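You operate a simulated robot arm through the tools that you are given. There is no shell and no other tool.

You run a simulated two-armed robot. Do the job below in one go: nothing can be reset, and whatever is moved stays where it is left.

Task
Pick up the carton with the largest size on its label from the top of the check bench with one hand, pass it to the other hand and put it on the top of the sleeving bench. Set down upright: carton.

The check looks at the end state, three seconds after you hand in, the way a careful person would. Anything else that was tipped, shoved, dropped, spilled or broken makes it a failure.

Robot
Two 6-joint arms with two-finger parallel grippers on one trunk, on a base that moves. Base frame: it is fixed to the floor where the robot stands at the start and does not move with it; the origin is under the middle of the robot, x ahead of it, y to its left, z up. Readings come in mm, degrees, newtons and seconds.
The left shoulder is at the start at [-102, 177, 758], the right one opposite. With the tool pointing down near the work surface each hand reaches from about 100 to 660 mm from the robot's upright axis, wherever it stands, measured 20 degrees to its own side. Places, roughly: carton [-1500, -2250, 1000]; top of the sleeving bench [1300, -700, 800]. Payload 1.57 kg a hand.
Tool frame (each hand has its own): the origin (TCP) lies between the finger pads and is the grasp point; the fingertips stand 30 mm ahead of it; z points along the fingers, y is the line along which they close. The gripper opens to 80 mm. The fingers are 17 mm wide and 12 mm thick; the gripper's body (40 by 82 mm) begins 80 mm behind the TCP.
Orientation is that of the tool frame in the base frame, as a unit quaternion [w, x, y, z]. With the fingers straight down and closing along the base's y, the tool's x points along the base's -x, its y along +y and its z along -z.

Tools
- The arms move only by the tool play_rows. It takes "left_motion", "right_motion" or both (then of equal length, played together; a hand with none holds still); each is a list of rows, each an object (a shift or turn left out is 0, a gripper value left out holds the last) with "angular": the turn, a rotation vector about the tool's x, y, z in units of 45 degrees (1.0 is 45 degrees), a list of three; "xyz": the shift along the tool's x, y, z in units of 100 mm (1.0 is 100 mm), a list of three; "hand": the opening, from 0 (shut) to 1 (fully open). In form: [{"angular": [rx, ry, rz], "xyz": [dx, dy, dz], "hand": hand}, ...]. A call has 1 to 20 rows; each row is the pose to reach, as a shift and turn from the pose commanded when the call began, along the tool's axes at that moment. A call with a number of a shift or a turn outside -1 to 1 is refused whole. Rows are played at 5 a second. More than 50 mm and 8.6 degrees between two rows, or a gripper value outside its range, and nothing of the call is played. Where a pose cannot be reached the arm comes as near as it can. A force on the tool above 40 N (or 10 N above the force at the start of the call, whichever is more), or a blocked arm, ends the call early, and 0.2 s more pass. The fingers move at their own pace (about 72 mm/s each) and stop on an object; they squeeze with about 28 N. The grip force told is the motor's: it shows also when the fingers shut on nothing. Time passes only in rows, and 0.2 s behind the last, so rows that repeat a pose let the fingers close. It gives the time, the measured TCP pose, the force on the tool (base axes), the opening and the grip force at its end, in the units of the frame above (readings bear some noise), with the torque about the TCP (base axes, N m) and any sound that the robot's microphone picked up.
- Cameras (640 x 400 px; columns grow to the right, rows downward): "scene" is now at [30, 5.9, 1499.7]; the picture's right is [0.07, -1.00, 0.00], its down [-0.64, -0.04, -0.76] and it looks along [0.76, 0.05, -0.65] (base axes); focal length 265 px, centre (320, 200). "left" rides on the left gripper at [72, 7, -122] in its tool frame; the picture's right is [-0.09, 1.00, 0.00], its down [-0.84, -0.08, -0.54] and it looks along [-0.54, -0.05, 0.84] (tool axes); focal length 238 px, centre (320, 200). "right" rides on the right gripper at [72, -7, -122] in its tool frame; the picture's right is [0.09, 1.00, 0.00], its down [-0.84, 0.08, -0.54] and it looks along [-0.54, 0.05, 0.84] (tool axes); focal length 238 px, centre (320, 200). There is no depth. A picture from a camera that has moved, and an enlarged one, comes with that camera's place and axes in the base frame and with its lens. The place of the scene camera against the robot may be out by one fixed shift of up to 25 mm in any direction.
- camera(camera): a new picture of that camera. No time passes.
- move_column(by): moves the trunk up (or, below 0, down) by that many mm; the arms and the scene camera ride with it, the base frame stays. It gives what a move gives, with no picture.
- drive_base(legs): drives the robot by 1 to 6 legs, each [ahead, left, turn to the left] in mm, mm and degrees, along the robot's own axes; the way and the turn of a leg run together, so that a leg with both is an arc; at most 1500 mm and 180 degrees a leg. The arms and the cameras ride along, it lands a little off, and it stops where it bumps. It gives what a move gives.
- turn_head(pan, tilt): turns the head with the scene camera to pan (to the left, within 143 degrees either way) and tilt (down, from -29 to 69), counted from straight ahead of the robot (the tilt from the chest, where the trunk bows). It gives what a move gives.
- zoom(camera, box): a new picture of the part [left, top, right, bottom] of that camera's present view, enlarged. No time passes.
- finish_job(): hands the job in; it is judged then, once.

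Nothing tells you exact positions but the pictures and the camera data. Unless the task says otherwise, let go and move clear before handing in.

The tools are called after "Emit:" by a JSON object that holds its "op" and its "data". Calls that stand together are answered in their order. play_rows: Moves the arms, as the interface text tells. Its arguments: {"type":"object","properties":{"left_motion":{"type":"array","items":{"type":"object","properties":{"angular":{"type":"array","items":{"type":"number"}},"xyz":{"type":"array","items":{"type":"number"}},"hand":{"type":"number"}}}},"right_motion":{"type":"array","items":{"type":"object","properties":{"angular":{"type":"array","items":{"type":"number"}},"xyz":{"type":"array","items":{"type":"number"}},"hand":{"type":"number"}}}}},"required":[]} The other tools are called the same way: move_column (by) moves the trunk up or down; drive_base (legs) drives the base; turn_head (pan, tilt) turns the head that bears the scene camera; camera (camera) takes a picture; zoom (camera, box) takes an enlarged picture of a part of a camera's view; finish_job () hands the job in.

At the start:

```text
time: 0.0
left_position: [390.6, 134.6, 1169.3]
left_ee_rot: [0.0, 0.0, 1.0, 0.0]
left_contact_force: [-1.0, 0.3, 0.1]
left_torque: [0.02, 0.0, 0.01]
left_opening: 80.3
left_grasp_force: 0.1
right_position: [391.5, -132.8, 1121.5]
right_ee_rot: [0.0, -0.001, 1.0, 0.0]
right_contact_force: [-0.1, -0.2, -0.3]
right_torque: [0.0, -0.04, 0.02]
right_opening: 79.9
right_grasp_force: 0.0
trunk travel left (down, up): [-200.0, 128.0]
robot x, y, heading: [-0.7, 0.4, 0.0]
head pan, tilt (commanded): [3.8, 40.2]
```

scene: 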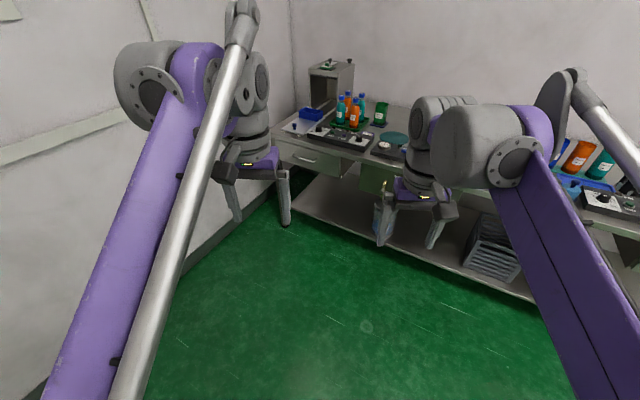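
right: 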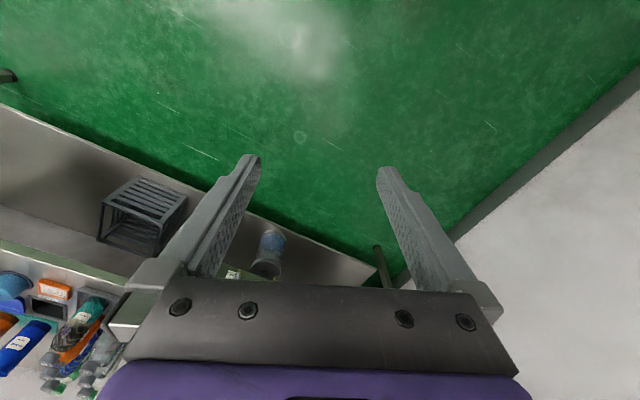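
left: 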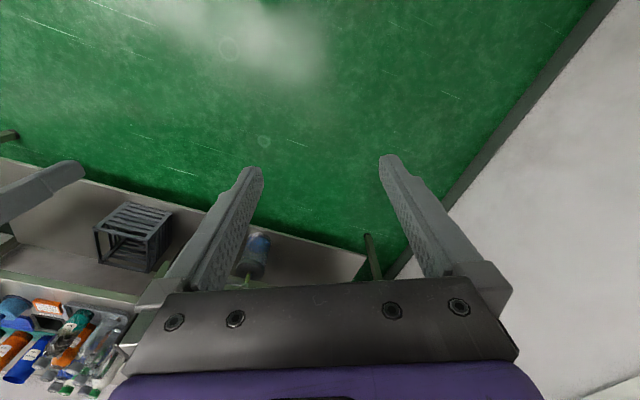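

I see a bench ahead and to the right (probably near the sleeving bench). I take the carton to be behind and to the right, near [-1500, -2250, 1000]. I'll look around with the head first.

Emit:
{"op": "turn_head", "data": {"pan": -40, "tilt": 25}}

Emit:
{"op": "camera", "data": {"camera": "scene"}}

Emit:
{"op": "turn_head", "data": {"pan": -120, "tilt": 20}}

Emit:
{"op": "camera", "data": {"camera": "scene"}}

```text
time: 1.1
left_position: [392.8, 134.5, 1169.4]
left_ee_rot: [0.0, 0.001, 1.0, 0.001]
left_contact_force: [0.4, 0.6, -1.0]
left_torque: [0.0, -0.02, -0.02]
left_opening: 80.1
left_grasp_force: 0.1
right_position: [392.4, -133.1, 1119.8]
right_ee_rot: [0.0, 0.001, 1.0, 0.0]
right_contact_force: [-0.4, 0.2, -0.6]
right_torque: [0.0, -0.03, -0.01]
right_opening: 80.1
right_grasp_force: 0.1
trunk travel left (down, up): [-200.0, 128.0]
robot x, y, heading: [-0.1, -0.8, -0.2]
head pan, tilt (commanded): [-40.0, 25.0]
```

```text
taken
camera scene: at [15.9, -58.9, 1523.2], right [-0.64, -0.77, 0.0], down [-0.32, 0.27, -0.91], along [0.69, -0.58, -0.42], focal length 265 px, centre (320, 200)
```

scene: 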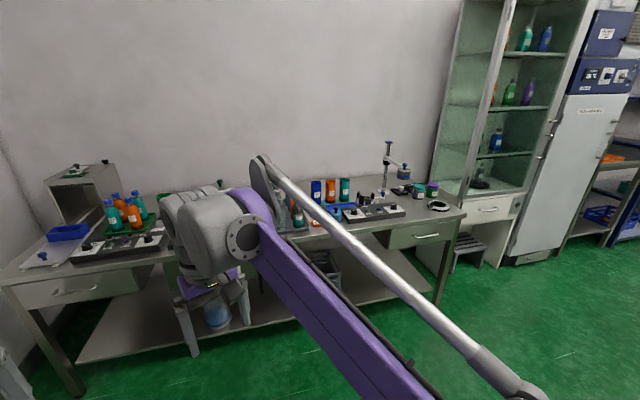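

```text
time: 2.6
left_position: [390.6, 134.9, 1167.8]
left_ee_rot: [0.0, 0.0, 1.0, 0.001]
left_contact_force: [0.5, -0.7, -0.8]
left_torque: [0.01, 0.05, 0.02]
left_opening: 80.2
left_grasp_force: 0.0
right_position: [391.2, -134.7, 1120.8]
right_ee_rot: [0.0, 0.0, 1.0, 0.0]
right_contact_force: [-0.1, 1.4, -0.3]
right_torque: [-0.01, -0.02, 0.01]
right_opening: 79.9
right_grasp_force: 0.0
trunk travel left (down, up): [-200.0, 128.0]
robot x, y, heading: [3.4, 1.1, -0.1]
head pan, tilt (commanded): [-120.0, 20.0]
```

```text
taken
camera scene: at [-101.2, -80.4, 1531.3], right [-0.87, 0.5, 0.0], down [0.17, 0.3, -0.94], along [-0.47, -0.81, -0.34], focal length 265 px, centre (320, 200)
```

scene: 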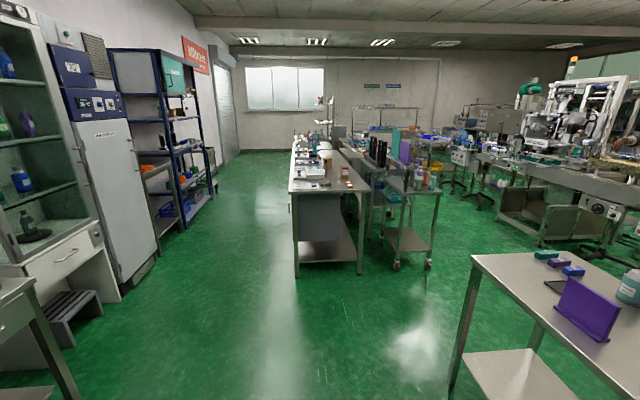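

The bench in the centre behind the robot seems to hold the carton (expected around pixel (334,160)). I'll zoom in there and also look at other areas.

Emit:
{"op": "zoom", "data": {"camera": "scene", "box": [260, 100, 460, 225]}}

Emit:
{"op": "zoom", "data": {"camera": "scene", "box": [280, 130, 360, 200]}}

Emit:
{"op": "turn_head", "data": {"pan": 140, "tilt": 25}}

Emit:
{"op": "camera", "data": {"camera": "scene"}}

```text
3.20 times, centred on (360, 162) of scene
camera zoom: at [-101.2, -80.4, 1531.3], right [-0.87, 0.5, 0.0], down [0.17, 0.3, -0.94], along [-0.47, -0.81, -0.34], focal length 848 px, centre (192, 320)
```

zoom: 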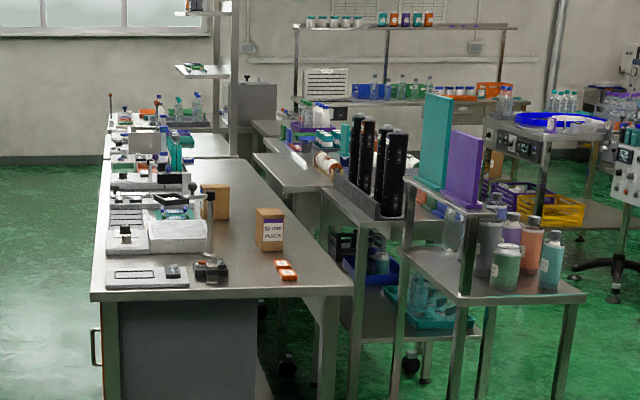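

```text
5.71 times, centred on (320, 165) of scene
camera zoom: at [-101.2, -80.4, 1531.3], right [-0.87, 0.5, 0.0], down [0.17, 0.3, -0.94], along [-0.47, -0.81, -0.34], focal length 1514 px, centre (320, 400)
```

zoom: 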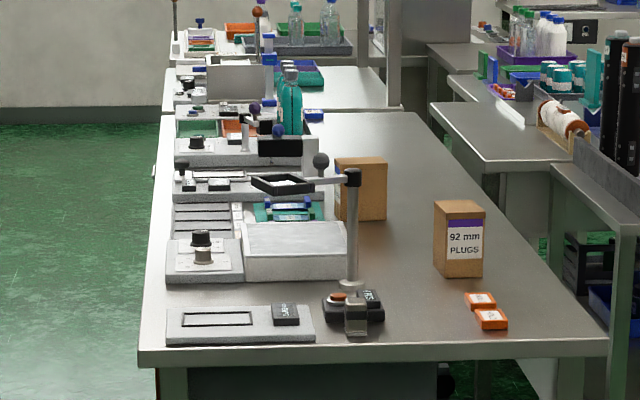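

```text
time: 6.3
left_position: [391.2, 135.0, 1169.5]
left_ee_rot: [-0.001, 0.0, 1.0, -0.001]
left_contact_force: [-0.1, -0.4, -0.4]
left_torque: [-0.02, 0.02, 0.0]
left_opening: 80.0
left_grasp_force: 0.1
right_position: [391.0, -133.9, 1119.6]
right_ee_rot: [0.0, 0.001, 1.0, 0.001]
right_contact_force: [-0.5, -0.1, -0.4]
right_torque: [-0.04, 0.02, 0.03]
right_opening: 80.0
right_grasp_force: 0.0
trunk travel left (down, up): [-200.0, 128.0]
robot x, y, heading: [1.2, -1.3, 0.0]
head pan, tilt (commanded): [140.0, 25.0]
```

```text
taken
camera scene: at [-125.3, 59.5, 1523.3], right [0.64, 0.77, 0.0], down [0.32, -0.27, -0.91], along [-0.69, 0.58, -0.42], focal length 265 px, centre (320, 200)
```

scene: 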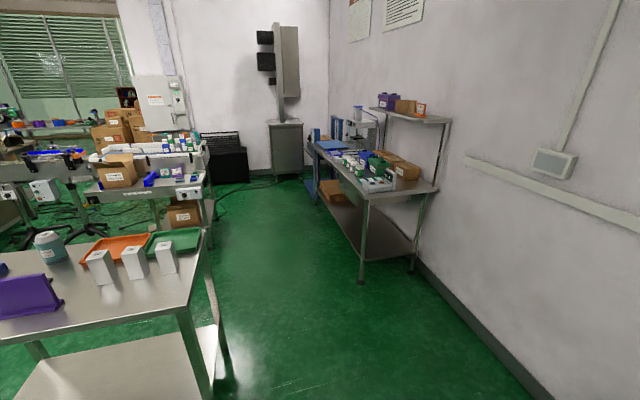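

One carton reads "92 mm PLUGS"; at least one more brown carton stands deeper on the same bench with its label hidden. I'll drive toward the near end of that bench, facing it, to read the labels.

Emit:
{"op": "drive_base", "data": {"legs": [[0, 0, -118], [1000, 0, 0]]}}

Emit:
{"op": "turn_head", "data": {"pan": 0, "tilt": 25}}

Emit:
{"op": "camera", "data": {"camera": "scene"}}

```text
time: 16.4
left_position: [-527.0, -1305.2, 1169.1]
left_ee_rot: [0.0, 0.855, 0.519, -0.001]
left_contact_force: [0.4, 0.6, 0.4]
left_torque: [0.0, 0.02, -0.03]
left_opening: 79.9
left_grasp_force: 0.1
right_position: [-767.5, -1180.4, 1120.8]
right_ee_rot: [-0.001, 0.855, 0.519, 0.001]
right_contact_force: [-0.7, 0.4, -0.3]
right_torque: [-0.01, 0.03, 0.03]
right_opening: 80.1
right_grasp_force: 0.2
trunk travel left (down, up): [-200.0, 128.0]
robot x, y, heading: [-468.5, -891.5, -117.5]
head pan, tilt (commanded): [140.0, 25.0]
```

```text
time: 18.6
left_position: [-525.4, -1305.4, 1169.7]
left_ee_rot: [0.0, 0.855, 0.518, -0.001]
left_contact_force: [0.2, -0.8, 0.1]
left_torque: [0.02, 0.02, 0.02]
left_opening: 80.1
left_grasp_force: 0.2
right_position: [-765.5, -1181.0, 1121.7]
right_ee_rot: [0.0, 0.855, 0.519, 0.001]
right_contact_force: [-1.0, 0.0, -0.4]
right_torque: [0.03, -0.01, 0.01]
right_opening: 80.0
right_grasp_force: 0.0
trunk travel left (down, up): [-200.0, 128.0]
robot x, y, heading: [-467.4, -895.3, -117.7]
head pan, tilt (commanded): [0.0, 25.0]
```

```text
taken
camera scene: at [-508.0, -942.2, 1523.3], right [-0.89, 0.46, 0.0], down [0.19, 0.38, -0.91], along [-0.42, -0.8, -0.42], focal length 265 px, centre (320, 200)
```

scene: 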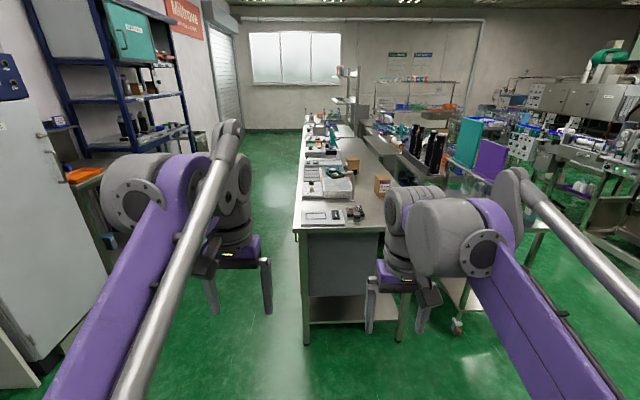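

Emit:
{"op": "zoom", "data": {"camera": "scene", "box": [280, 120, 440, 240]}}

Emit:
{"op": "zoom", "data": {"camera": "scene", "box": [330, 140, 410, 200]}}

```text
3.33 times, centred on (360, 180) of scene
camera zoom: at [-508.0, -942.2, 1523.3], right [-0.89, 0.46, 0.0], down [0.19, 0.38, -0.91], along [-0.42, -0.8, -0.42], focal length 883 px, centre (187, 267)
```

zoom: 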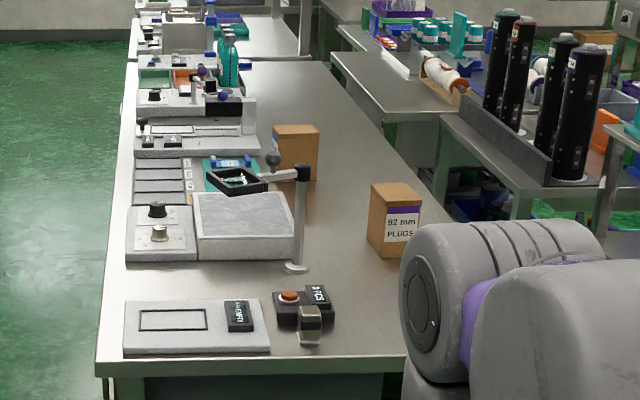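

```text
6.67 times, centred on (370, 170) of scene
camera zoom: at [-508.0, -942.2, 1523.3], right [-0.89, 0.46, 0.0], down [0.19, 0.38, -0.91], along [-0.42, -0.8, -0.42], focal length 1766 px, centre (-13, 400)
```

zoom: 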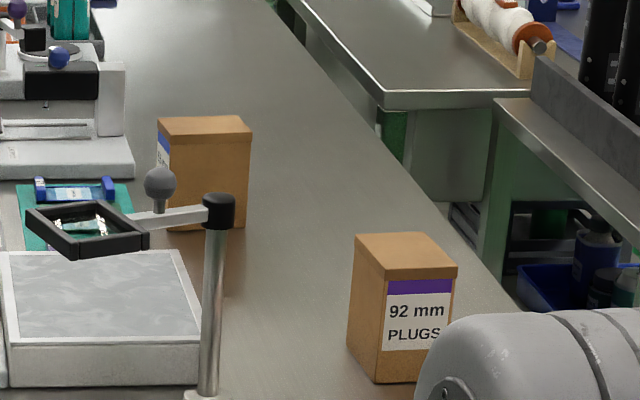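

The second carton's label faces the left aisle. I estimate the bench top at z≈862, the "92 mm" carton near [-1540,-2090], and the other near [-1600,-2495]. I'll drive into the left aisle to read that second label and check for more cartons.

Emit:
{"op": "drive_base", "data": {"legs": [[0, 0, 2.2], [0, 790, 0], [1200, 0, 0]]}}

Emit:
{"op": "turn_head", "data": {"pan": -45, "tilt": 25}}

Emit:
{"op": "camera", "data": {"camera": "scene"}}

```text
time: 32.0
left_position: [-301.1, -2729.4, 1168.4]
left_ee_rot: [0.0, 0.842, 0.54, 0.001]
left_contact_force: [0.5, -0.1, 0.0]
left_torque: [0.02, 0.03, 0.01]
left_opening: 79.8
left_grasp_force: 0.0
right_position: [-545.7, -2617.8, 1120.2]
right_ee_rot: [0.0, 0.842, 0.54, 0.001]
right_contact_force: [-0.6, -0.3, 0.4]
right_torque: [0.02, -0.03, 0.03]
right_opening: 80.0
right_grasp_force: 0.0
trunk travel left (down, up): [-200.0, 128.0]
robot x, y, heading: [-261.5, -2316.3, -114.8]
head pan, tilt (commanded): [0.0, 25.0]
```

```text
time: 33.1
left_position: [-300.7, -2729.8, 1169.1]
left_ee_rot: [0.0, 0.841, 0.541, 0.0]
left_contact_force: [-0.1, -0.2, 0.3]
left_torque: [0.0, 0.02, 0.02]
left_opening: 80.2
left_grasp_force: 0.1
right_position: [-546.9, -2617.7, 1121.2]
right_ee_rot: [0.0, 0.842, 0.54, 0.0]
right_contact_force: [0.5, -0.4, 0.5]
right_torque: [-0.01, 0.0, 0.0]
right_opening: 79.9
right_grasp_force: 0.0
trunk travel left (down, up): [-200.0, 128.0]
robot x, y, heading: [-261.4, -2316.0, -114.6]
head pan, tilt (commanded): [-45.0, 25.0]
```

```text
taken
camera scene: at [-347.9, -2314.5, 1523.3], right [-0.35, 0.94, 0.0], down [0.4, 0.15, -0.91], along [-0.85, -0.32, -0.42], focal length 265 px, centre (320, 200)
```

scene: 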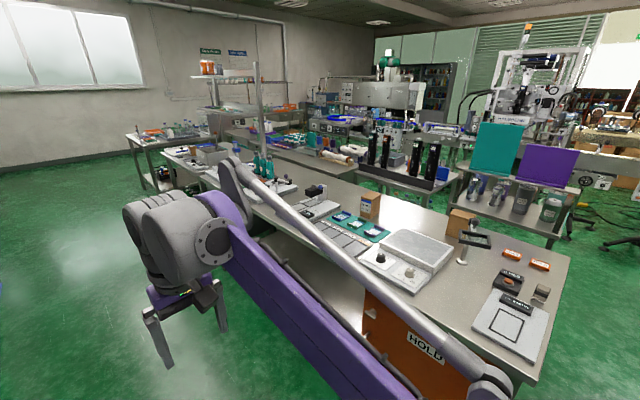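

Emit:
{"op": "zoom", "data": {"camera": "scene", "box": [330, 180, 410, 240]}}

Emit:
{"op": "zoom", "data": {"camera": "scene", "box": [150, 100, 390, 250]}}

Emit:
{"op": "zoom", "data": {"camera": "scene", "box": [360, 180, 600, 340]}}

```text
6.67 times, centred on (370, 210) of scene
camera zoom: at [-347.9, -2314.5, 1523.3], right [-0.35, 0.94, 0.0], down [0.4, 0.15, -0.91], along [-0.85, -0.32, -0.42], focal length 1766 px, centre (-13, 133)
```

zoom: 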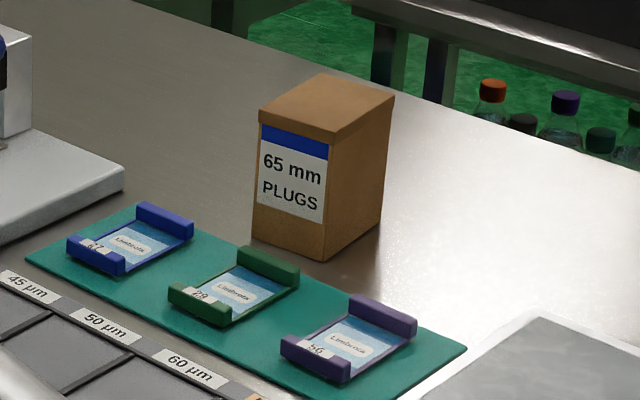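

```text
2.67 times, centred on (270, 175) of scene
camera zoom: at [-347.9, -2314.5, 1523.3], right [-0.35, 0.94, 0.0], down [0.4, 0.15, -0.91], along [-0.85, -0.32, -0.42], focal length 706 px, centre (453, 267)
```

zoom: 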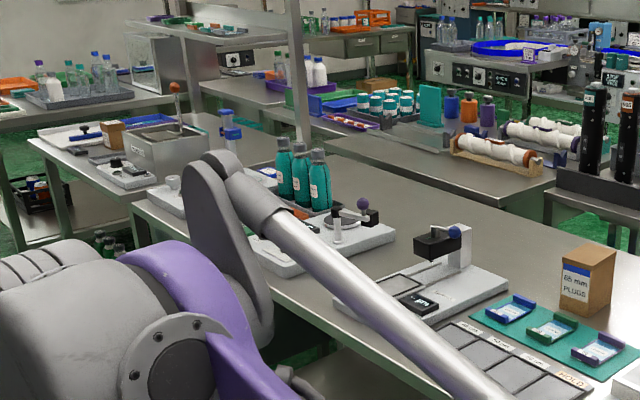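

```text
2.50 times, centred on (480, 260) of scene
camera zoom: at [-347.9, -2314.5, 1523.3], right [-0.35, 0.94, 0.0], down [0.4, 0.15, -0.91], along [-0.85, -0.32, -0.42], focal length 662 px, centre (-80, 50)
```

zoom: 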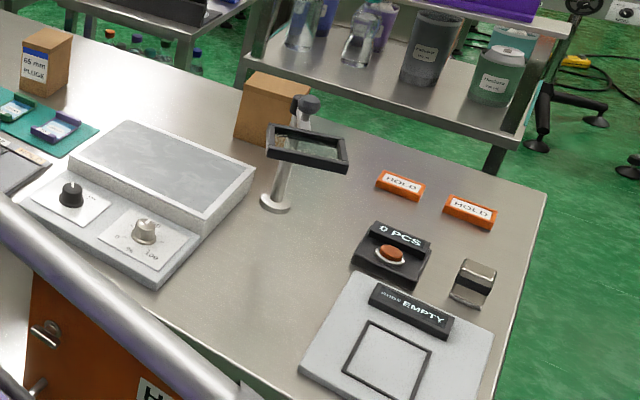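

The second carton reads "65 mm", so the "92 mm PLUGS" carton is the target (a further brown box stands on a different bench farther on; I'll check it with a zoom). Next I look at that far box and at my own base to judge the clearance.

Emit:
{"op": "zoom", "data": {"camera": "scene", "box": [180, 135, 260, 185]}}

Emit:
{"op": "turn_head", "data": {"pan": 0, "tilt": 69}}

Emit:
{"op": "camera", "data": {"camera": "scene"}}

```text
8.00 times, centred on (220, 160) of scene
camera zoom: at [-347.9, -2314.5, 1523.3], right [-0.35, 0.94, 0.0], down [0.4, 0.15, -0.91], along [-0.85, -0.32, -0.42], focal length 2119 px, centre (1120, 520)
```

zoom: 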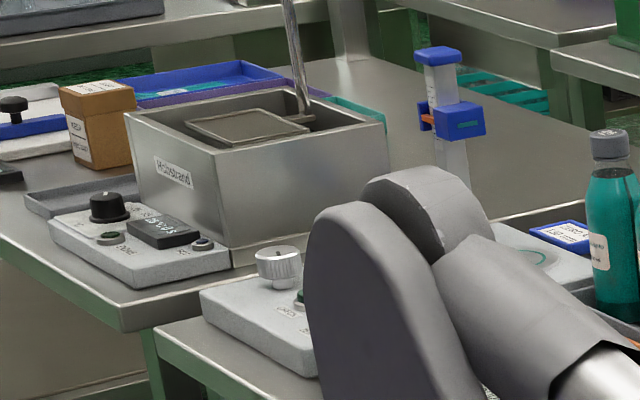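

```text
time: 34.2
left_position: [-300.9, -2730.5, 1169.7]
left_ee_rot: [0.0, 0.841, 0.541, -0.001]
left_contact_force: [0.9, 0.6, 0.2]
left_torque: [0.0, 0.01, -0.02]
left_opening: 79.9
left_grasp_force: 0.0
right_position: [-545.8, -2617.6, 1120.7]
right_ee_rot: [0.0, 0.842, 0.54, 0.0]
right_contact_force: [0.4, 0.5, -0.1]
right_torque: [0.0, -0.01, -0.04]
right_opening: 79.8
right_grasp_force: 0.1
trunk travel left (down, up): [-200.0, 128.0]
robot x, y, heading: [-259.6, -2316.0, -114.6]
head pan, tilt (commanded): [0.0, 68.8]
```

```text
taken
camera scene: at [-284.9, -2333.2, 1463.9], right [-0.91, 0.42, 0.0], down [0.39, 0.85, -0.36], along [-0.15, -0.33, -0.93], focal length 265 px, centre (320, 200)
```

scene: 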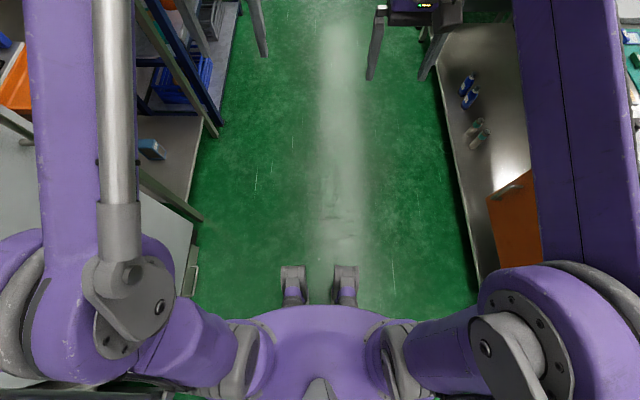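

The far box is on another bench and isn't a plugs carton, so the 92 mm carton (about 65 wide × 93 deep × 108 tall by my estimate) is the target. I'll drive back out of the aisle and line up with the near end of the check bench, in front of the carton.

Emit:
{"op": "drive_base", "data": {"legs": [[-550, 0, 0], [0, -1050, -0.9]]}}

Emit:
{"op": "turn_head", "data": {"pan": -8, "tilt": 40}}

Emit:
{"op": "camera", "data": {"camera": "scene"}}

Emit:
{"op": "camera", "data": {"camera": "right"}}

```text
time: 46.6
left_position: [-1031.9, -1780.6, 1169.2]
left_ee_rot: [0.0, 0.845, 0.535, 0.0]
left_contact_force: [-0.2, 0.0, 0.1]
left_torque: [-0.04, 0.01, -0.02]
left_opening: 80.0
left_grasp_force: 0.1
right_position: [-1276.0, -1665.2, 1120.6]
right_ee_rot: [0.0, 0.845, 0.534, 0.0]
right_contact_force: [0.1, 0.0, -0.3]
right_torque: [0.01, 0.01, 0.03]
right_opening: 80.3
right_grasp_force: 0.0
trunk travel left (down, up): [-200.0, 128.0]
robot x, y, heading: [-986.2, -1366.8, -115.6]
head pan, tilt (commanded): [0.0, 68.8]
```

```text
time: 47.5
left_position: [-1032.0, -1780.1, 1168.8]
left_ee_rot: [0.0, 0.845, 0.534, 0.0]
left_contact_force: [0.8, -0.4, -0.6]
left_torque: [-0.01, 0.02, 0.01]
left_opening: 80.1
left_grasp_force: 0.0
right_position: [-1274.9, -1665.5, 1120.7]
right_ee_rot: [0.0, 0.845, 0.534, 0.0]
right_contact_force: [0.5, -0.3, -0.6]
right_torque: [0.01, 0.0, -0.02]
right_opening: 79.9
right_grasp_force: 0.3
trunk travel left (down, up): [-200.0, 128.0]
robot x, y, heading: [-983.9, -1368.0, -115.4]
head pan, tilt (commanded): [-8.0, 40.0]
```

```text
taken
camera scene: at [-1032.6, -1404.8, 1499.9], right [-0.83, 0.55, 0.0], down [0.35, 0.54, -0.77], along [-0.42, -0.64, -0.64], focal length 265 px, centre (320, 200)
```

scene: 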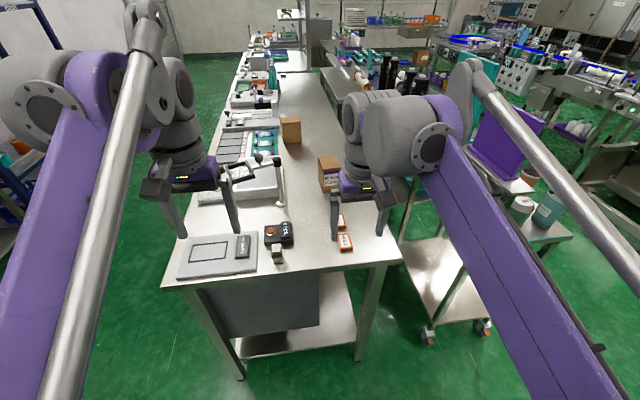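

```text
taken
camera right: at [-1250.7, -1596.5, 1242.0], right [0.94, -0.34, 0.0], down [-0.29, -0.79, 0.54], along [-0.19, -0.51, -0.84], focal length 238 px, centre (320, 200)
```

right: 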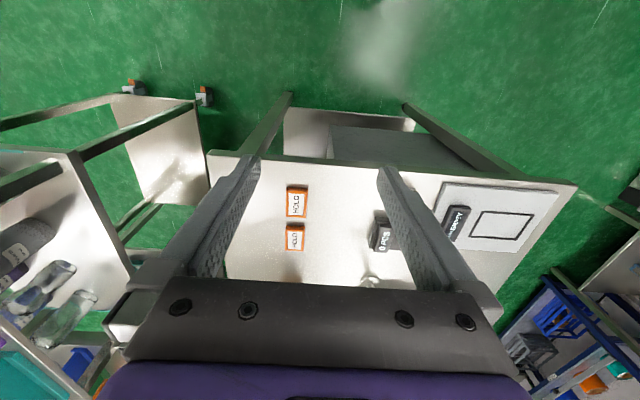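

The right wrist camera puts the bench's near edge about 490 mm ahead of my axis, with the bench spanning from roughly 340 mm to my left to 315 mm to my right. I'll creep ahead about 235 mm so the carton gets within reach, then measure it with the wrist camera.

Emit:
{"op": "drive_base", "data": {"legs": [[235, 0, 0]]}}

Emit:
{"op": "camera", "data": {"camera": "right"}}

Emit:
{"op": "turn_head", "data": {"pan": -18, "tilt": 35}}

Emit:
{"op": "camera", "data": {"camera": "scene"}}

```text
time: 49.2
left_position: [-1132.1, -1989.6, 1168.5]
left_ee_rot: [0.0, 0.846, 0.534, 0.0]
left_contact_force: [0.2, -1.5, -0.3]
left_torque: [0.02, -0.03, -0.01]
left_opening: 79.7
left_grasp_force: 0.1
right_position: [-1374.9, -1875.3, 1121.2]
right_ee_rot: [0.0, 0.845, 0.535, 0.0]
right_contact_force: [-1.2, 0.5, 0.8]
right_torque: [0.03, 0.0, 0.0]
right_opening: 80.0
right_grasp_force: 0.0
trunk travel left (down, up): [-200.0, 128.0]
robot x, y, heading: [-1086.4, -1574.5, -115.2]
head pan, tilt (commanded): [-8.0, 40.0]
```

```text
taken
camera right: at [-1350.0, -1806.1, 1241.9], right [0.94, -0.34, 0.0], down [-0.29, -0.79, 0.54], along [-0.19, -0.51, -0.84], focal length 238 px, centre (320, 200)
```

right: 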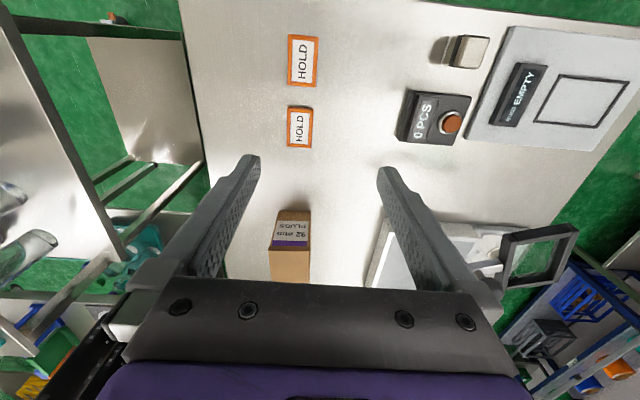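

```text
time: 50.0
left_position: [-1131.0, -1989.3, 1170.2]
left_ee_rot: [0.0, 0.845, 0.534, 0.001]
left_contact_force: [1.3, -0.2, -0.7]
left_torque: [-0.02, 0.01, 0.0]
left_opening: 80.3
left_grasp_force: 0.1
right_position: [-1374.5, -1873.9, 1121.2]
right_ee_rot: [0.0, 0.845, 0.534, -0.001]
right_contact_force: [-0.3, 0.2, 0.3]
right_torque: [-0.02, 0.0, 0.01]
right_opening: 80.0
right_grasp_force: 0.0
trunk travel left (down, up): [-200.0, 128.0]
robot x, y, heading: [-1086.1, -1575.6, -115.3]
head pan, tilt (commanded): [-18.0, 35.0]
```

```text
taken
camera scene: at [-1145.6, -1606.9, 1507.5], right [-0.73, 0.69, 0.0], down [0.39, 0.42, -0.82], along [-0.56, -0.6, -0.57], focal length 265 px, centre (320, 200)
```

scene: 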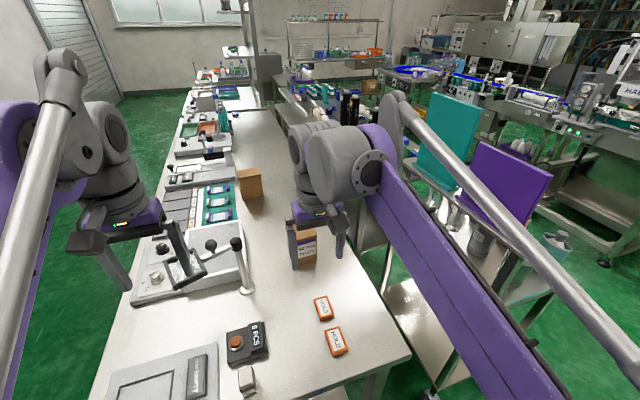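

Emit:
{"op": "zoom", "data": {"camera": "right", "box": [240, 190, 340, 290]}}

Emit:
{"op": "zoom", "data": {"camera": "scene", "box": [260, 200, 360, 290]}}

```text
4.00 times, centred on (290, 240) of right
camera zoom: at [-1349.8, -1805.7, 1242.1], right [0.94, -0.34, 0.0], down [-0.29, -0.79, 0.54], along [-0.19, -0.51, -0.84], focal length 953 px, centre (440, 40)
```

zoom: 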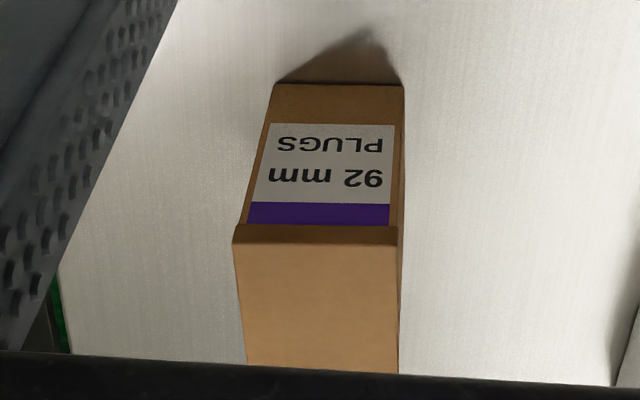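

```text
4.44 times, centred on (310, 245) of scene
camera zoom: at [-1145.6, -1606.9, 1507.5], right [-0.73, 0.69, 0.0], down [0.39, 0.42, -0.82], along [-0.56, -0.6, -0.57], focal length 1177 px, centre (364, 0)
```

zoom: 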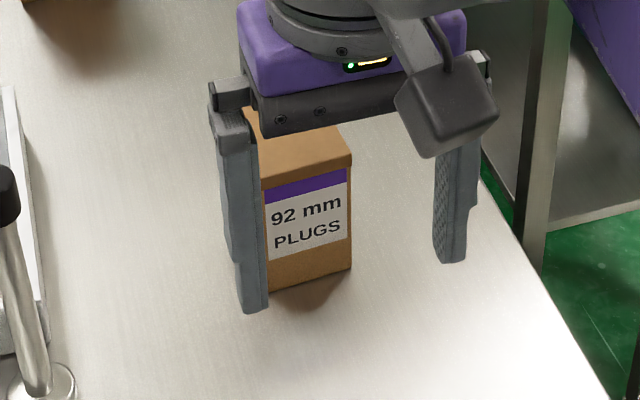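

The target carton stands square-on ahead and slightly right: front face about 600 mm ahead of my axis, centre about 162 mm to the right, 63 mm wide, yawed about 5° left, bench top near z≈857. I'll turn the right tool by 5° and tilt it 45° forward, so that it grips the lower half and leaves the top free for the left hand.

Emit:
{"op": "play_rows", "data": {"right_motion": [{"angular": [0, 0, -0.11], "hand": 1.0}]}}

Emit:
{"op": "play_rows", "data": {"right_motion": [{"angular": [0, -0.167, 0]}, {"angular": [0, -0.333, 0]}, {"angular": [0, -0.5, 0]}, {"angular": [0, -0.667, 0]}, {"angular": [0, -0.833, 0]}, {"angular": [0, -1.0, 0]}, {"angular": [0, -1.0, 0]}]}}

Emit:
{"op": "camera", "data": {"camera": "right"}}

Emit:
{"op": "camera", "data": {"camera": "scene"}}

```text
time: 50.4
left_position: [-1131.6, -1988.2, 1168.8]
left_ee_rot: [0.0, 0.845, 0.535, 0.0]
left_contact_force: [0.0, 1.2, 1.0]
left_torque: [-0.01, -0.01, -0.04]
left_opening: 79.9
left_grasp_force: 0.1
right_position: [-1374.6, -1874.2, 1120.0]
right_ee_rot: [0.0, 0.821, 0.571, 0.0]
right_contact_force: [-0.9, -0.6, 0.2]
right_torque: [0.04, 0.0, 0.02]
right_opening: 79.8
right_grasp_force: 0.1
trunk travel left (down, up): [-200.0, 128.0]
robot x, y, heading: [-1088.1, -1579.2, -115.2]
head pan, tilt (commanded): [-18.0, 35.0]
```

```text
time: 52.0
left_position: [-1131.1, -1989.7, 1167.9]
left_ee_rot: [-0.001, 0.845, 0.534, 0.0]
left_contact_force: [0.6, 0.1, 0.0]
left_torque: [-0.01, -0.03, 0.03]
left_opening: 80.4
left_grasp_force: 0.0
right_position: [-1374.8, -1873.7, 1120.7]
right_ee_rot: [0.219, 0.759, 0.527, -0.315]
right_contact_force: [0.6, 0.6, 0.3]
right_torque: [-0.01, -0.01, 0.01]
right_opening: 80.1
right_grasp_force: 0.1
trunk travel left (down, up): [-200.0, 128.0]
robot x, y, heading: [-1087.5, -1579.0, -115.3]
head pan, tilt (commanded): [-18.0, 35.0]
```

```text
taken
camera right: at [-1333.0, -1742.7, 1155.1], right [0.96, -0.29, -0.07], down [0.0, -0.22, 0.98], along [-0.29, -0.93, -0.21], focal length 238 px, centre (320, 200)
```

right: 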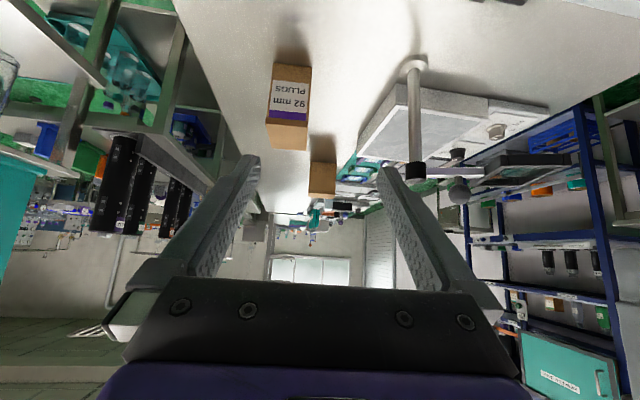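

```text
taken
camera scene: at [-1145.8, -1607.4, 1507.5], right [-0.73, 0.69, 0.0], down [0.39, 0.42, -0.82], along [-0.56, -0.59, -0.57], focal length 265 px, centre (320, 200)
```

scene: 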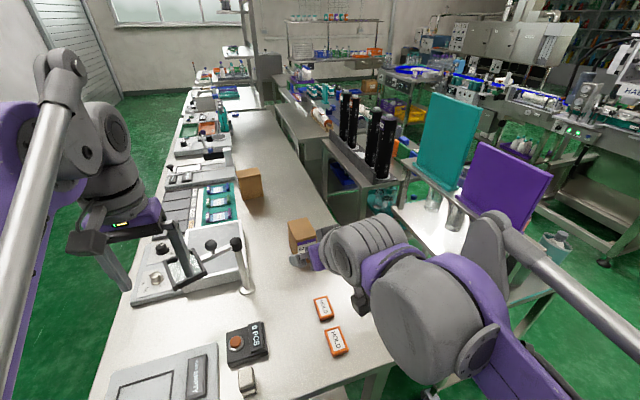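

Emit:
{"op": "zoom", "data": {"camera": "right", "box": [240, 40, 360, 160]}}

```text
3.33 times, centred on (300, 100) of right
camera zoom: at [-1333.0, -1742.7, 1155.1], right [0.96, -0.29, -0.07], down [0.0, -0.22, 0.98], along [-0.29, -0.93, -0.21], focal length 794 px, centre (387, 533)
```

zoom: 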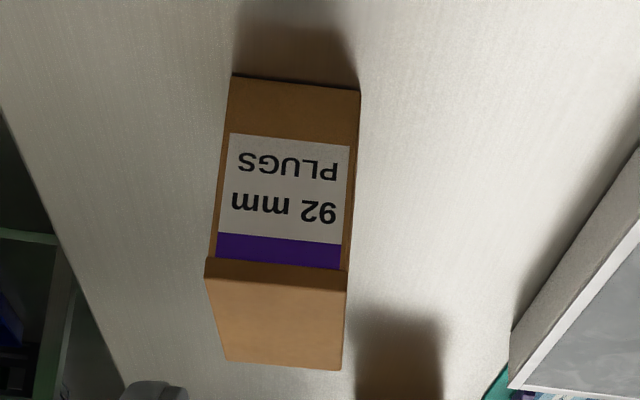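

Refined: carton front-bottom edge runs from [-1521,-2035] to [-1462,-2058] (heading -22.5°), bench z≈857, height ≈102. I'll trim the tool yaw by 2° and go to a pre-grasp 100 mm back along the tool axis.

Emit:
{"op": "play_rows", "data": {"right_motion": [{"angular": [0.0315, 0, 0.0314]}]}}

Emit:
{"op": "play_rows", "data": {"right_motion": [{"xyz": [-0.03, -0.1, 0.25]}, {"xyz": [-0.06, -0.2, 0.5]}, {"xyz": [-0.1, -0.3, 0.75]}, {"xyz": [-0.139, -0.418, 1.0]}, {"xyz": [-0.139, -0.418, 1.0]}]}}

Emit:
{"op": "play_rows", "data": {"right_motion": [{"xyz": [0, 0, 0.3]}, {"xyz": [0, 0, 0.6]}, {"xyz": [0, 0, 0.9]}, {"xyz": [0, 0, 0.9]}]}}

Emit:
{"op": "camera", "data": {"camera": "right"}}

Emit:
{"op": "camera", "data": {"camera": "scene"}}

```text
time: 52.4
left_position: [-1130.5, -1988.7, 1169.8]
left_ee_rot: [0.0, 0.845, 0.534, 0.0]
left_contact_force: [0.4, -0.8, -0.6]
left_torque: [0.02, 0.01, 0.04]
left_opening: 80.0
left_grasp_force: 0.0
right_position: [-1374.6, -1873.8, 1121.2]
right_ee_rot: [0.213, 0.768, 0.513, -0.318]
right_contact_force: [-0.1, 0.4, 0.1]
right_torque: [0.01, 0.01, 0.03]
right_opening: 80.2
right_grasp_force: 0.1
trunk travel left (down, up): [-200.0, 128.0]
robot x, y, heading: [-1084.4, -1578.1, -115.4]
head pan, tilt (commanded): [-18.0, 35.0]
```

```text
time: 53.6
left_position: [-1130.1, -1988.6, 1169.0]
left_ee_rot: [0.0, 0.846, 0.534, 0.0]
left_contact_force: [-0.8, -0.4, 0.1]
left_torque: [0.0, 0.04, 0.0]
left_opening: 79.9
left_grasp_force: 0.1
right_position: [-1444.2, -1932.5, 1059.5]
right_ee_rot: [0.213, 0.768, 0.514, -0.319]
right_contact_force: [0.1, -0.1, 0.2]
right_torque: [0.03, 0.0, -0.03]
right_opening: 79.9
right_grasp_force: 0.0
trunk travel left (down, up): [-200.0, 128.0]
robot x, y, heading: [-1082.9, -1580.8, -115.3]
head pan, tilt (commanded): [-18.0, 35.0]
```

```text
time: 54.6
left_position: [-1129.7, -1988.5, 1169.8]
left_ee_rot: [0.001, 0.845, 0.535, 0.001]
left_contact_force: [-0.1, -0.1, 0.4]
left_torque: [-0.02, 0.02, 0.02]
left_opening: 79.9
left_grasp_force: 0.0
right_position: [-1468.9, -1990.7, 996.8]
right_ee_rot: [0.212, 0.768, 0.514, -0.318]
right_contact_force: [0.0, 0.4, 0.1]
right_torque: [-0.02, 0.03, 0.05]
right_opening: 79.8
right_grasp_force: 0.1
trunk travel left (down, up): [-200.0, 128.0]
robot x, y, heading: [-1084.4, -1575.9, -115.5]
head pan, tilt (commanded): [-18.0, 35.0]
```

```text
taken
camera right: at [-1422.3, -1861.2, 1031.3], right [0.95, -0.32, -0.07], down [-0.01, -0.22, 0.97], along [-0.33, -0.92, -0.21], focal length 238 px, centre (320, 200)
```

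right: 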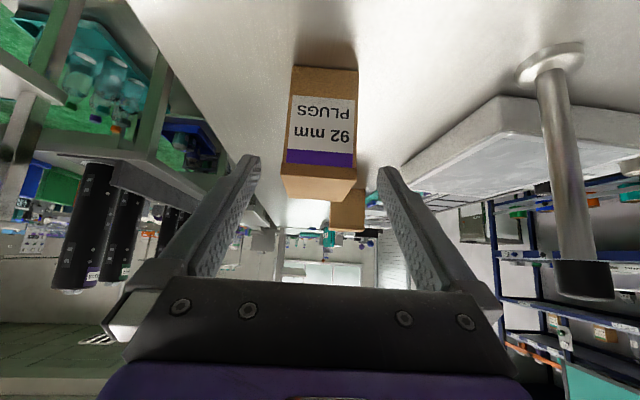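

```text
taken
camera scene: at [-1145.3, -1606.3, 1507.5], right [-0.73, 0.69, 0.0], down [0.39, 0.42, -0.82], along [-0.56, -0.6, -0.57], focal length 265 px, centre (320, 200)
```

scene: 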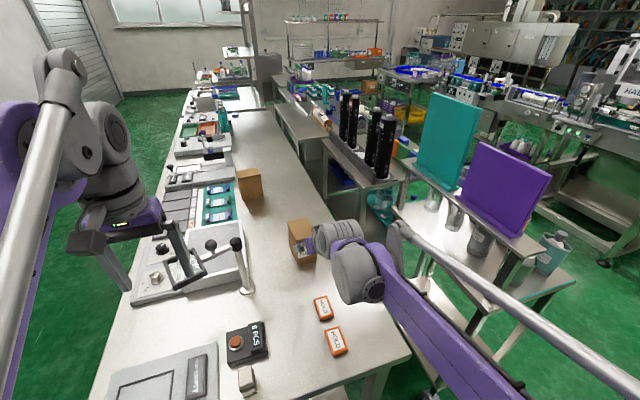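

The wrist view agrees with my carton position to within 1–2 mm, and the fingers are centred on it. Now I advance 134 mm along the tool axis so the fingers straddle the carton.

Emit:
{"op": "play_rows", "data": {"right_motion": [{"xyz": [0, 0, 0.25]}, {"xyz": [0, 0, 0.5]}, {"xyz": [0, 0, 0.75]}, {"xyz": [0, 0, 1.0]}, {"xyz": [0, 0, 1.0]}]}}

Emit:
{"op": "camera", "data": {"camera": "right"}}

Emit:
{"op": "camera", "data": {"camera": "scene"}}

```text
time: 55.8
left_position: [-1130.8, -1988.0, 1170.0]
left_ee_rot: [-0.001, 0.845, 0.534, 0.0]
left_contact_force: [-0.4, -0.9, -0.2]
left_torque: [-0.02, 0.0, 0.05]
left_opening: 80.0
left_grasp_force: 0.1
right_position: [-1495.1, -2057.6, 925.5]
right_ee_rot: [0.212, 0.768, 0.514, -0.318]
right_contact_force: [0.0, 0.3, -1.8]
right_torque: [0.01, -0.01, 0.02]
right_opening: 80.2
right_grasp_force: 0.1
trunk travel left (down, up): [-200.0, 128.0]
robot x, y, heading: [-1081.3, -1575.9, -115.4]
head pan, tilt (commanded): [-18.0, 35.0]
```

```text
taken
camera right: at [-1449.7, -1927.1, 959.7], right [0.95, -0.32, -0.07], down [-0.01, -0.22, 0.97], along [-0.33, -0.92, -0.21], focal length 238 px, centre (320, 200)
```

right: 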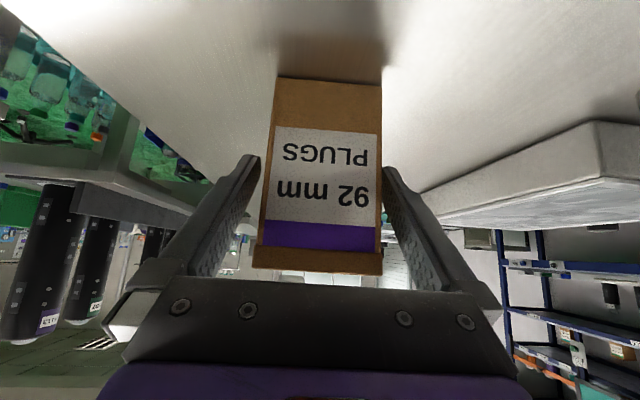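

```text
taken
camera scene: at [-1145.4, -1606.5, 1507.5], right [-0.73, 0.69, 0.0], down [0.39, 0.42, -0.82], along [-0.56, -0.6, -0.57], focal length 265 px, centre (320, 200)
```

scene: 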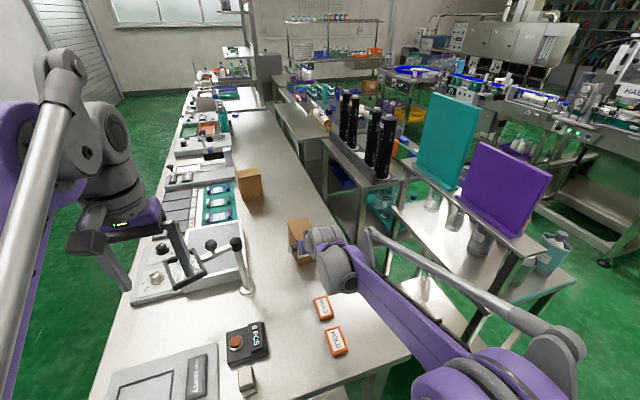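

The fingers straddle the carton evenly. I'll advance the last 32 mm and close.

Emit:
{"op": "play_rows", "data": {"right_motion": [{"xyz": [0, 0, 0.16]}, {"xyz": [0, 0, 0.325]}, {"xyz": [0, 0, 0.325]}]}}

Emit:
{"op": "play_rows", "data": {"right_motion": [{"hand": 0.85}, {"hand": 0.75}, {"hand": 0.6}, {"hand": 0.6}, {"hand": 0.6}]}}

Emit:
{"op": "camera", "data": {"camera": "right"}}

```text
time: 56.6
left_position: [-1130.6, -1989.5, 1168.4]
left_ee_rot: [0.0, 0.845, 0.535, -0.001]
left_contact_force: [-0.7, 0.0, -0.4]
left_torque: [-0.01, 0.0, 0.02]
left_opening: 79.8
left_grasp_force: 0.0
right_position: [-1504.5, -2078.0, 902.8]
right_ee_rot: [0.212, 0.768, 0.514, -0.318]
right_contact_force: [-0.1, 0.4, -0.5]
right_torque: [0.0, -0.01, -0.01]
right_opening: 80.1
right_grasp_force: 0.0
trunk travel left (down, up): [-200.0, 128.0]
robot x, y, heading: [-1082.2, -1578.7, -115.2]
head pan, tilt (commanded): [-18.0, 35.0]
```

```text
time: 57.8
left_position: [-1130.7, -1989.5, 1167.3]
left_ee_rot: [0.0, 0.845, 0.535, 0.0]
left_contact_force: [-0.3, 0.2, -0.5]
left_torque: [-0.01, 0.01, -0.01]
left_opening: 80.0
left_grasp_force: 0.1
right_position: [-1504.7, -2078.2, 902.5]
right_ee_rot: [0.212, 0.768, 0.513, -0.318]
right_contact_force: [1.3, -0.6, -0.1]
right_torque: [-0.09, -0.05, 0.03]
right_opening: 65.0
right_grasp_force: 27.9
trunk travel left (down, up): [-200.0, 128.0]
robot x, y, heading: [-1084.8, -1579.5, -115.5]
head pan, tilt (commanded): [-18.0, 35.0]
```

```text
taken
camera right: at [-1458.6, -1948.5, 937.4], right [0.95, -0.32, -0.07], down [-0.01, -0.22, 0.97], along [-0.33, -0.92, -0.21], focal length 238 px, centre (320, 200)
```

right: 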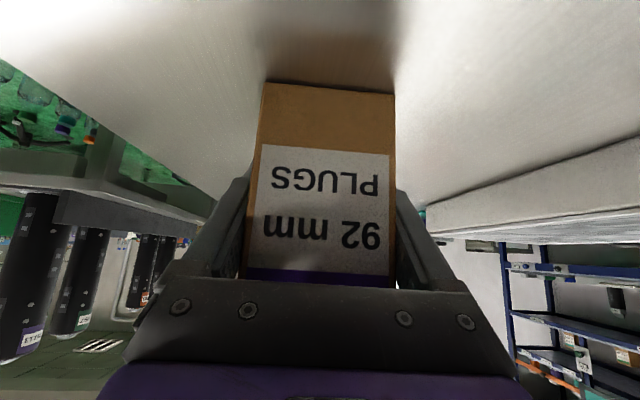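

Gripped at 65 mm with 28 N. I lift a little straight up and check the weight.

Emit:
{"op": "play_rows", "data": {"right_motion": [{"xyz": [-0.11, 0, -0.11], "hand": 0.5}, {"xyz": [-0.22, 0, -0.22]}, {"xyz": [-0.35, 0, -0.35]}, {"xyz": [-0.35, 0, -0.35]}]}}

Emit:
{"op": "camera", "data": {"camera": "right"}}

Emit:
{"op": "camera", "data": {"camera": "scene"}}

```text
time: 58.8
left_position: [-1131.6, -1989.5, 1168.3]
left_ee_rot: [0.0, 0.845, 0.534, 0.001]
left_contact_force: [-0.1, 0.0, 0.5]
left_torque: [-0.01, 0.01, 0.01]
left_opening: 80.3
left_grasp_force: 0.1
right_position: [-1504.2, -2078.6, 952.4]
right_ee_rot: [0.212, 0.768, 0.514, -0.319]
right_contact_force: [-0.5, 0.2, -2.7]
right_torque: [0.05, 0.0, -0.01]
right_opening: 64.9
right_grasp_force: 28.4
trunk travel left (down, up): [-200.0, 128.0]
robot x, y, heading: [-1087.6, -1575.2, -115.5]
head pan, tilt (commanded): [-18.0, 35.0]
```

```text
taken
camera right: at [-1458.5, -1948.7, 987.0], right [0.95, -0.32, -0.07], down [-0.01, -0.22, 0.97], along [-0.33, -0.92, -0.21], focal length 238 px, centre (320, 200)
```

right: 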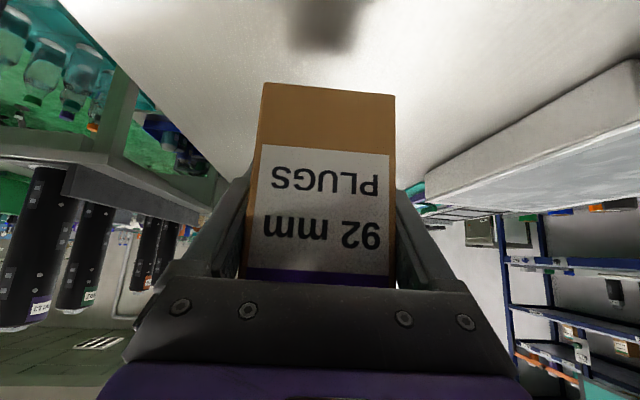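

```text
taken
camera scene: at [-1145.9, -1607.3, 1507.5], right [-0.73, 0.69, 0.0], down [0.39, 0.42, -0.82], along [-0.56, -0.6, -0.57], focal length 265 px, centre (320, 200)
```

scene: 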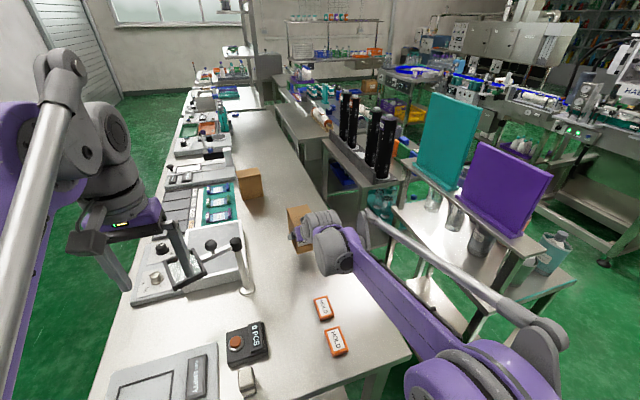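

The carton is up (about 0.27 kg) and steady. I raise it further and draw it back toward the robot before driving off.

Emit:
{"op": "play_rows", "data": {"right_motion": [{"xyz": [-0.2, 0, -0.2]}, {"xyz": [-0.4, 0, -0.4]}, {"xyz": [-0.6, 0, -0.6]}, {"xyz": [-0.8, 0, -0.8]}, {"xyz": [-1.0, 0, -1.0]}, {"xyz": [-1.0, 0, -1.0]}]}}

Emit:
{"op": "play_rows", "data": {"right_motion": [{"xyz": [0.2, 0, -0.2]}, {"xyz": [0.4, 0, -0.4]}, {"xyz": [0.6, 0, -0.6]}, {"xyz": [0.8, 0, -0.8]}, {"xyz": [1.0, 0, -1.0]}, {"xyz": [1.0, 0, -1.0]}]}}

Emit:
{"op": "camera", "data": {"camera": "right"}}

Emit:
{"op": "camera", "data": {"camera": "scene"}}

```text
time: 60.2
left_position: [-1131.6, -1989.6, 1170.4]
left_ee_rot: [0.0, 0.846, 0.534, 0.0]
left_contact_force: [0.2, -0.6, -0.3]
left_torque: [-0.03, 0.03, 0.0]
left_opening: 79.8
left_grasp_force: 0.1
right_position: [-1505.2, -2077.2, 1093.8]
right_ee_rot: [0.213, 0.768, 0.514, -0.318]
right_contact_force: [0.3, 0.3, -2.1]
right_torque: [0.05, 0.01, 0.03]
right_opening: 64.8
right_grasp_force: 28.1
trunk travel left (down, up): [-200.0, 128.0]
robot x, y, heading: [-1086.4, -1577.8, -115.3]
head pan, tilt (commanded): [-18.0, 35.0]
```

```text
time: 61.6
left_position: [-1130.8, -1991.0, 1169.1]
left_ee_rot: [0.0, 0.845, 0.534, 0.0]
left_contact_force: [0.5, -0.1, -0.4]
left_torque: [-0.03, -0.01, 0.0]
left_opening: 80.2
left_grasp_force: 0.0
right_position: [-1449.6, -1947.5, 1093.3]
right_ee_rot: [0.213, 0.767, 0.514, -0.318]
right_contact_force: [0.4, 1.2, -1.9]
right_torque: [0.05, -0.03, 0.0]
right_opening: 65.0
right_grasp_force: 27.9
trunk travel left (down, up): [-200.0, 128.0]
robot x, y, heading: [-1086.7, -1576.9, -115.4]
head pan, tilt (commanded): [-18.0, 35.0]
```

```text
taken
camera right: at [-1403.8, -1817.7, 1128.8], right [0.95, -0.32, -0.07], down [-0.01, -0.22, 0.97], along [-0.33, -0.92, -0.21], focal length 238 px, centre (320, 200)
```

right: 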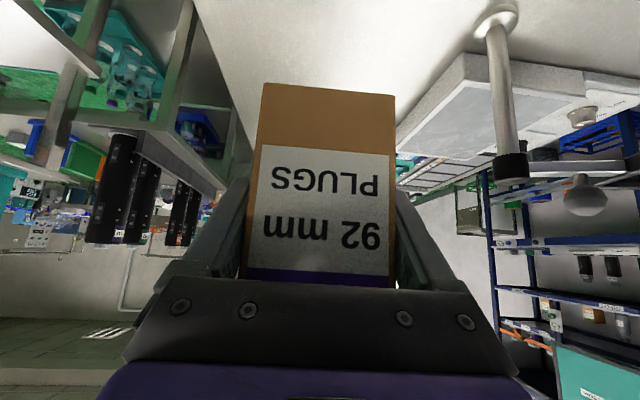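

```text
taken
camera scene: at [-1146.1, -1607.8, 1507.5], right [-0.73, 0.69, 0.0], down [0.39, 0.42, -0.82], along [-0.56, -0.59, -0.57], focal length 265 px, centre (320, 200)
```

scene: 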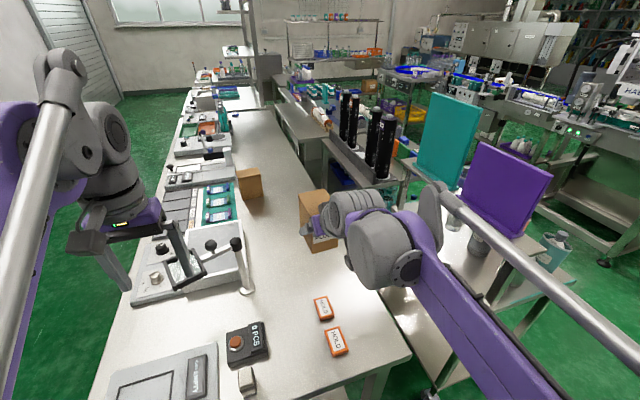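

The carton is held clear above the bench. I back off 700 mm into the open floor to do the hand-over there.

Emit:
{"op": "drive_base", "data": {"legs": [[-700, 0, 0]]}}

Emit:
{"op": "turn_head", "data": {"pan": 0, "tilt": 45}}

Emit:
{"op": "camera", "data": {"camera": "scene"}}

Emit:
{"op": "camera", "data": {"camera": "left"}}

```text
time: 65.4
left_position: [-831.6, -1357.0, 1168.9]
left_ee_rot: [0.0, 0.846, 0.534, 0.0]
left_contact_force: [0.3, -0.4, -0.4]
left_torque: [-0.01, 0.03, 0.01]
left_opening: 80.0
left_grasp_force: 0.0
right_position: [-1150.4, -1313.4, 1095.4]
right_ee_rot: [0.212, 0.769, 0.513, -0.318]
right_contact_force: [0.2, 0.3, -3.1]
right_torque: [0.01, -0.02, 0.02]
right_opening: 64.7
right_grasp_force: 28.5
trunk travel left (down, up): [-200.0, 128.0]
robot x, y, heading: [-784.7, -947.9, -115.5]
head pan, tilt (commanded): [-18.0, 35.0]
```

```text
time: 66.2
left_position: [-830.9, -1356.5, 1168.5]
left_ee_rot: [0.0, 0.846, 0.534, 0.0]
left_contact_force: [0.0, -0.7, 0.2]
left_torque: [0.03, 0.02, 0.0]
left_opening: 80.2
left_grasp_force: 0.0
right_position: [-1149.3, -1314.0, 1094.5]
right_ee_rot: [0.212, 0.768, 0.513, -0.318]
right_contact_force: [0.1, -0.4, -1.9]
right_torque: [-0.04, 0.01, 0.03]
right_opening: 64.5
right_grasp_force: 28.1
trunk travel left (down, up): [-200.0, 128.0]
robot x, y, heading: [-782.1, -944.0, -115.6]
head pan, tilt (commanded): [0.0, 45.0]
```

```text
taken
camera scene: at [-819.3, -983.4, 1492.7], right [-0.9, 0.43, 0.0], down [0.3, 0.64, -0.71], along [-0.3, -0.64, -0.71], focal length 265 px, centre (320, 200)
```

scene: 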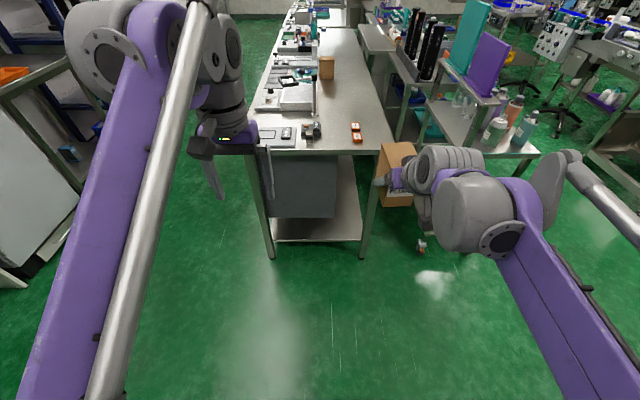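

```text
taken
camera left: at [-794.0, -1294.9, 1290.9], right [0.86, -0.51, 0.0], down [-0.43, -0.72, 0.54], along [-0.28, -0.47, -0.84], focal length 238 px, centre (320, 200)
```

left: 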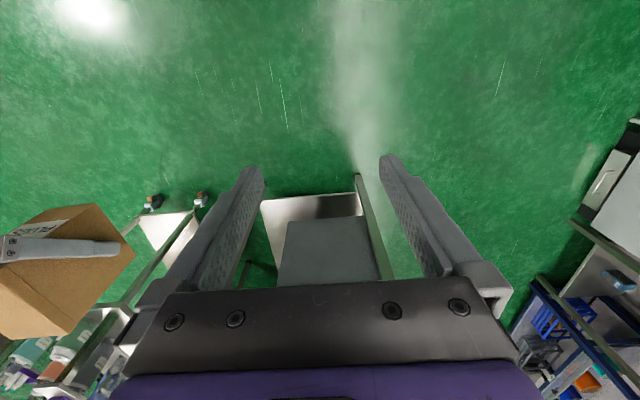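

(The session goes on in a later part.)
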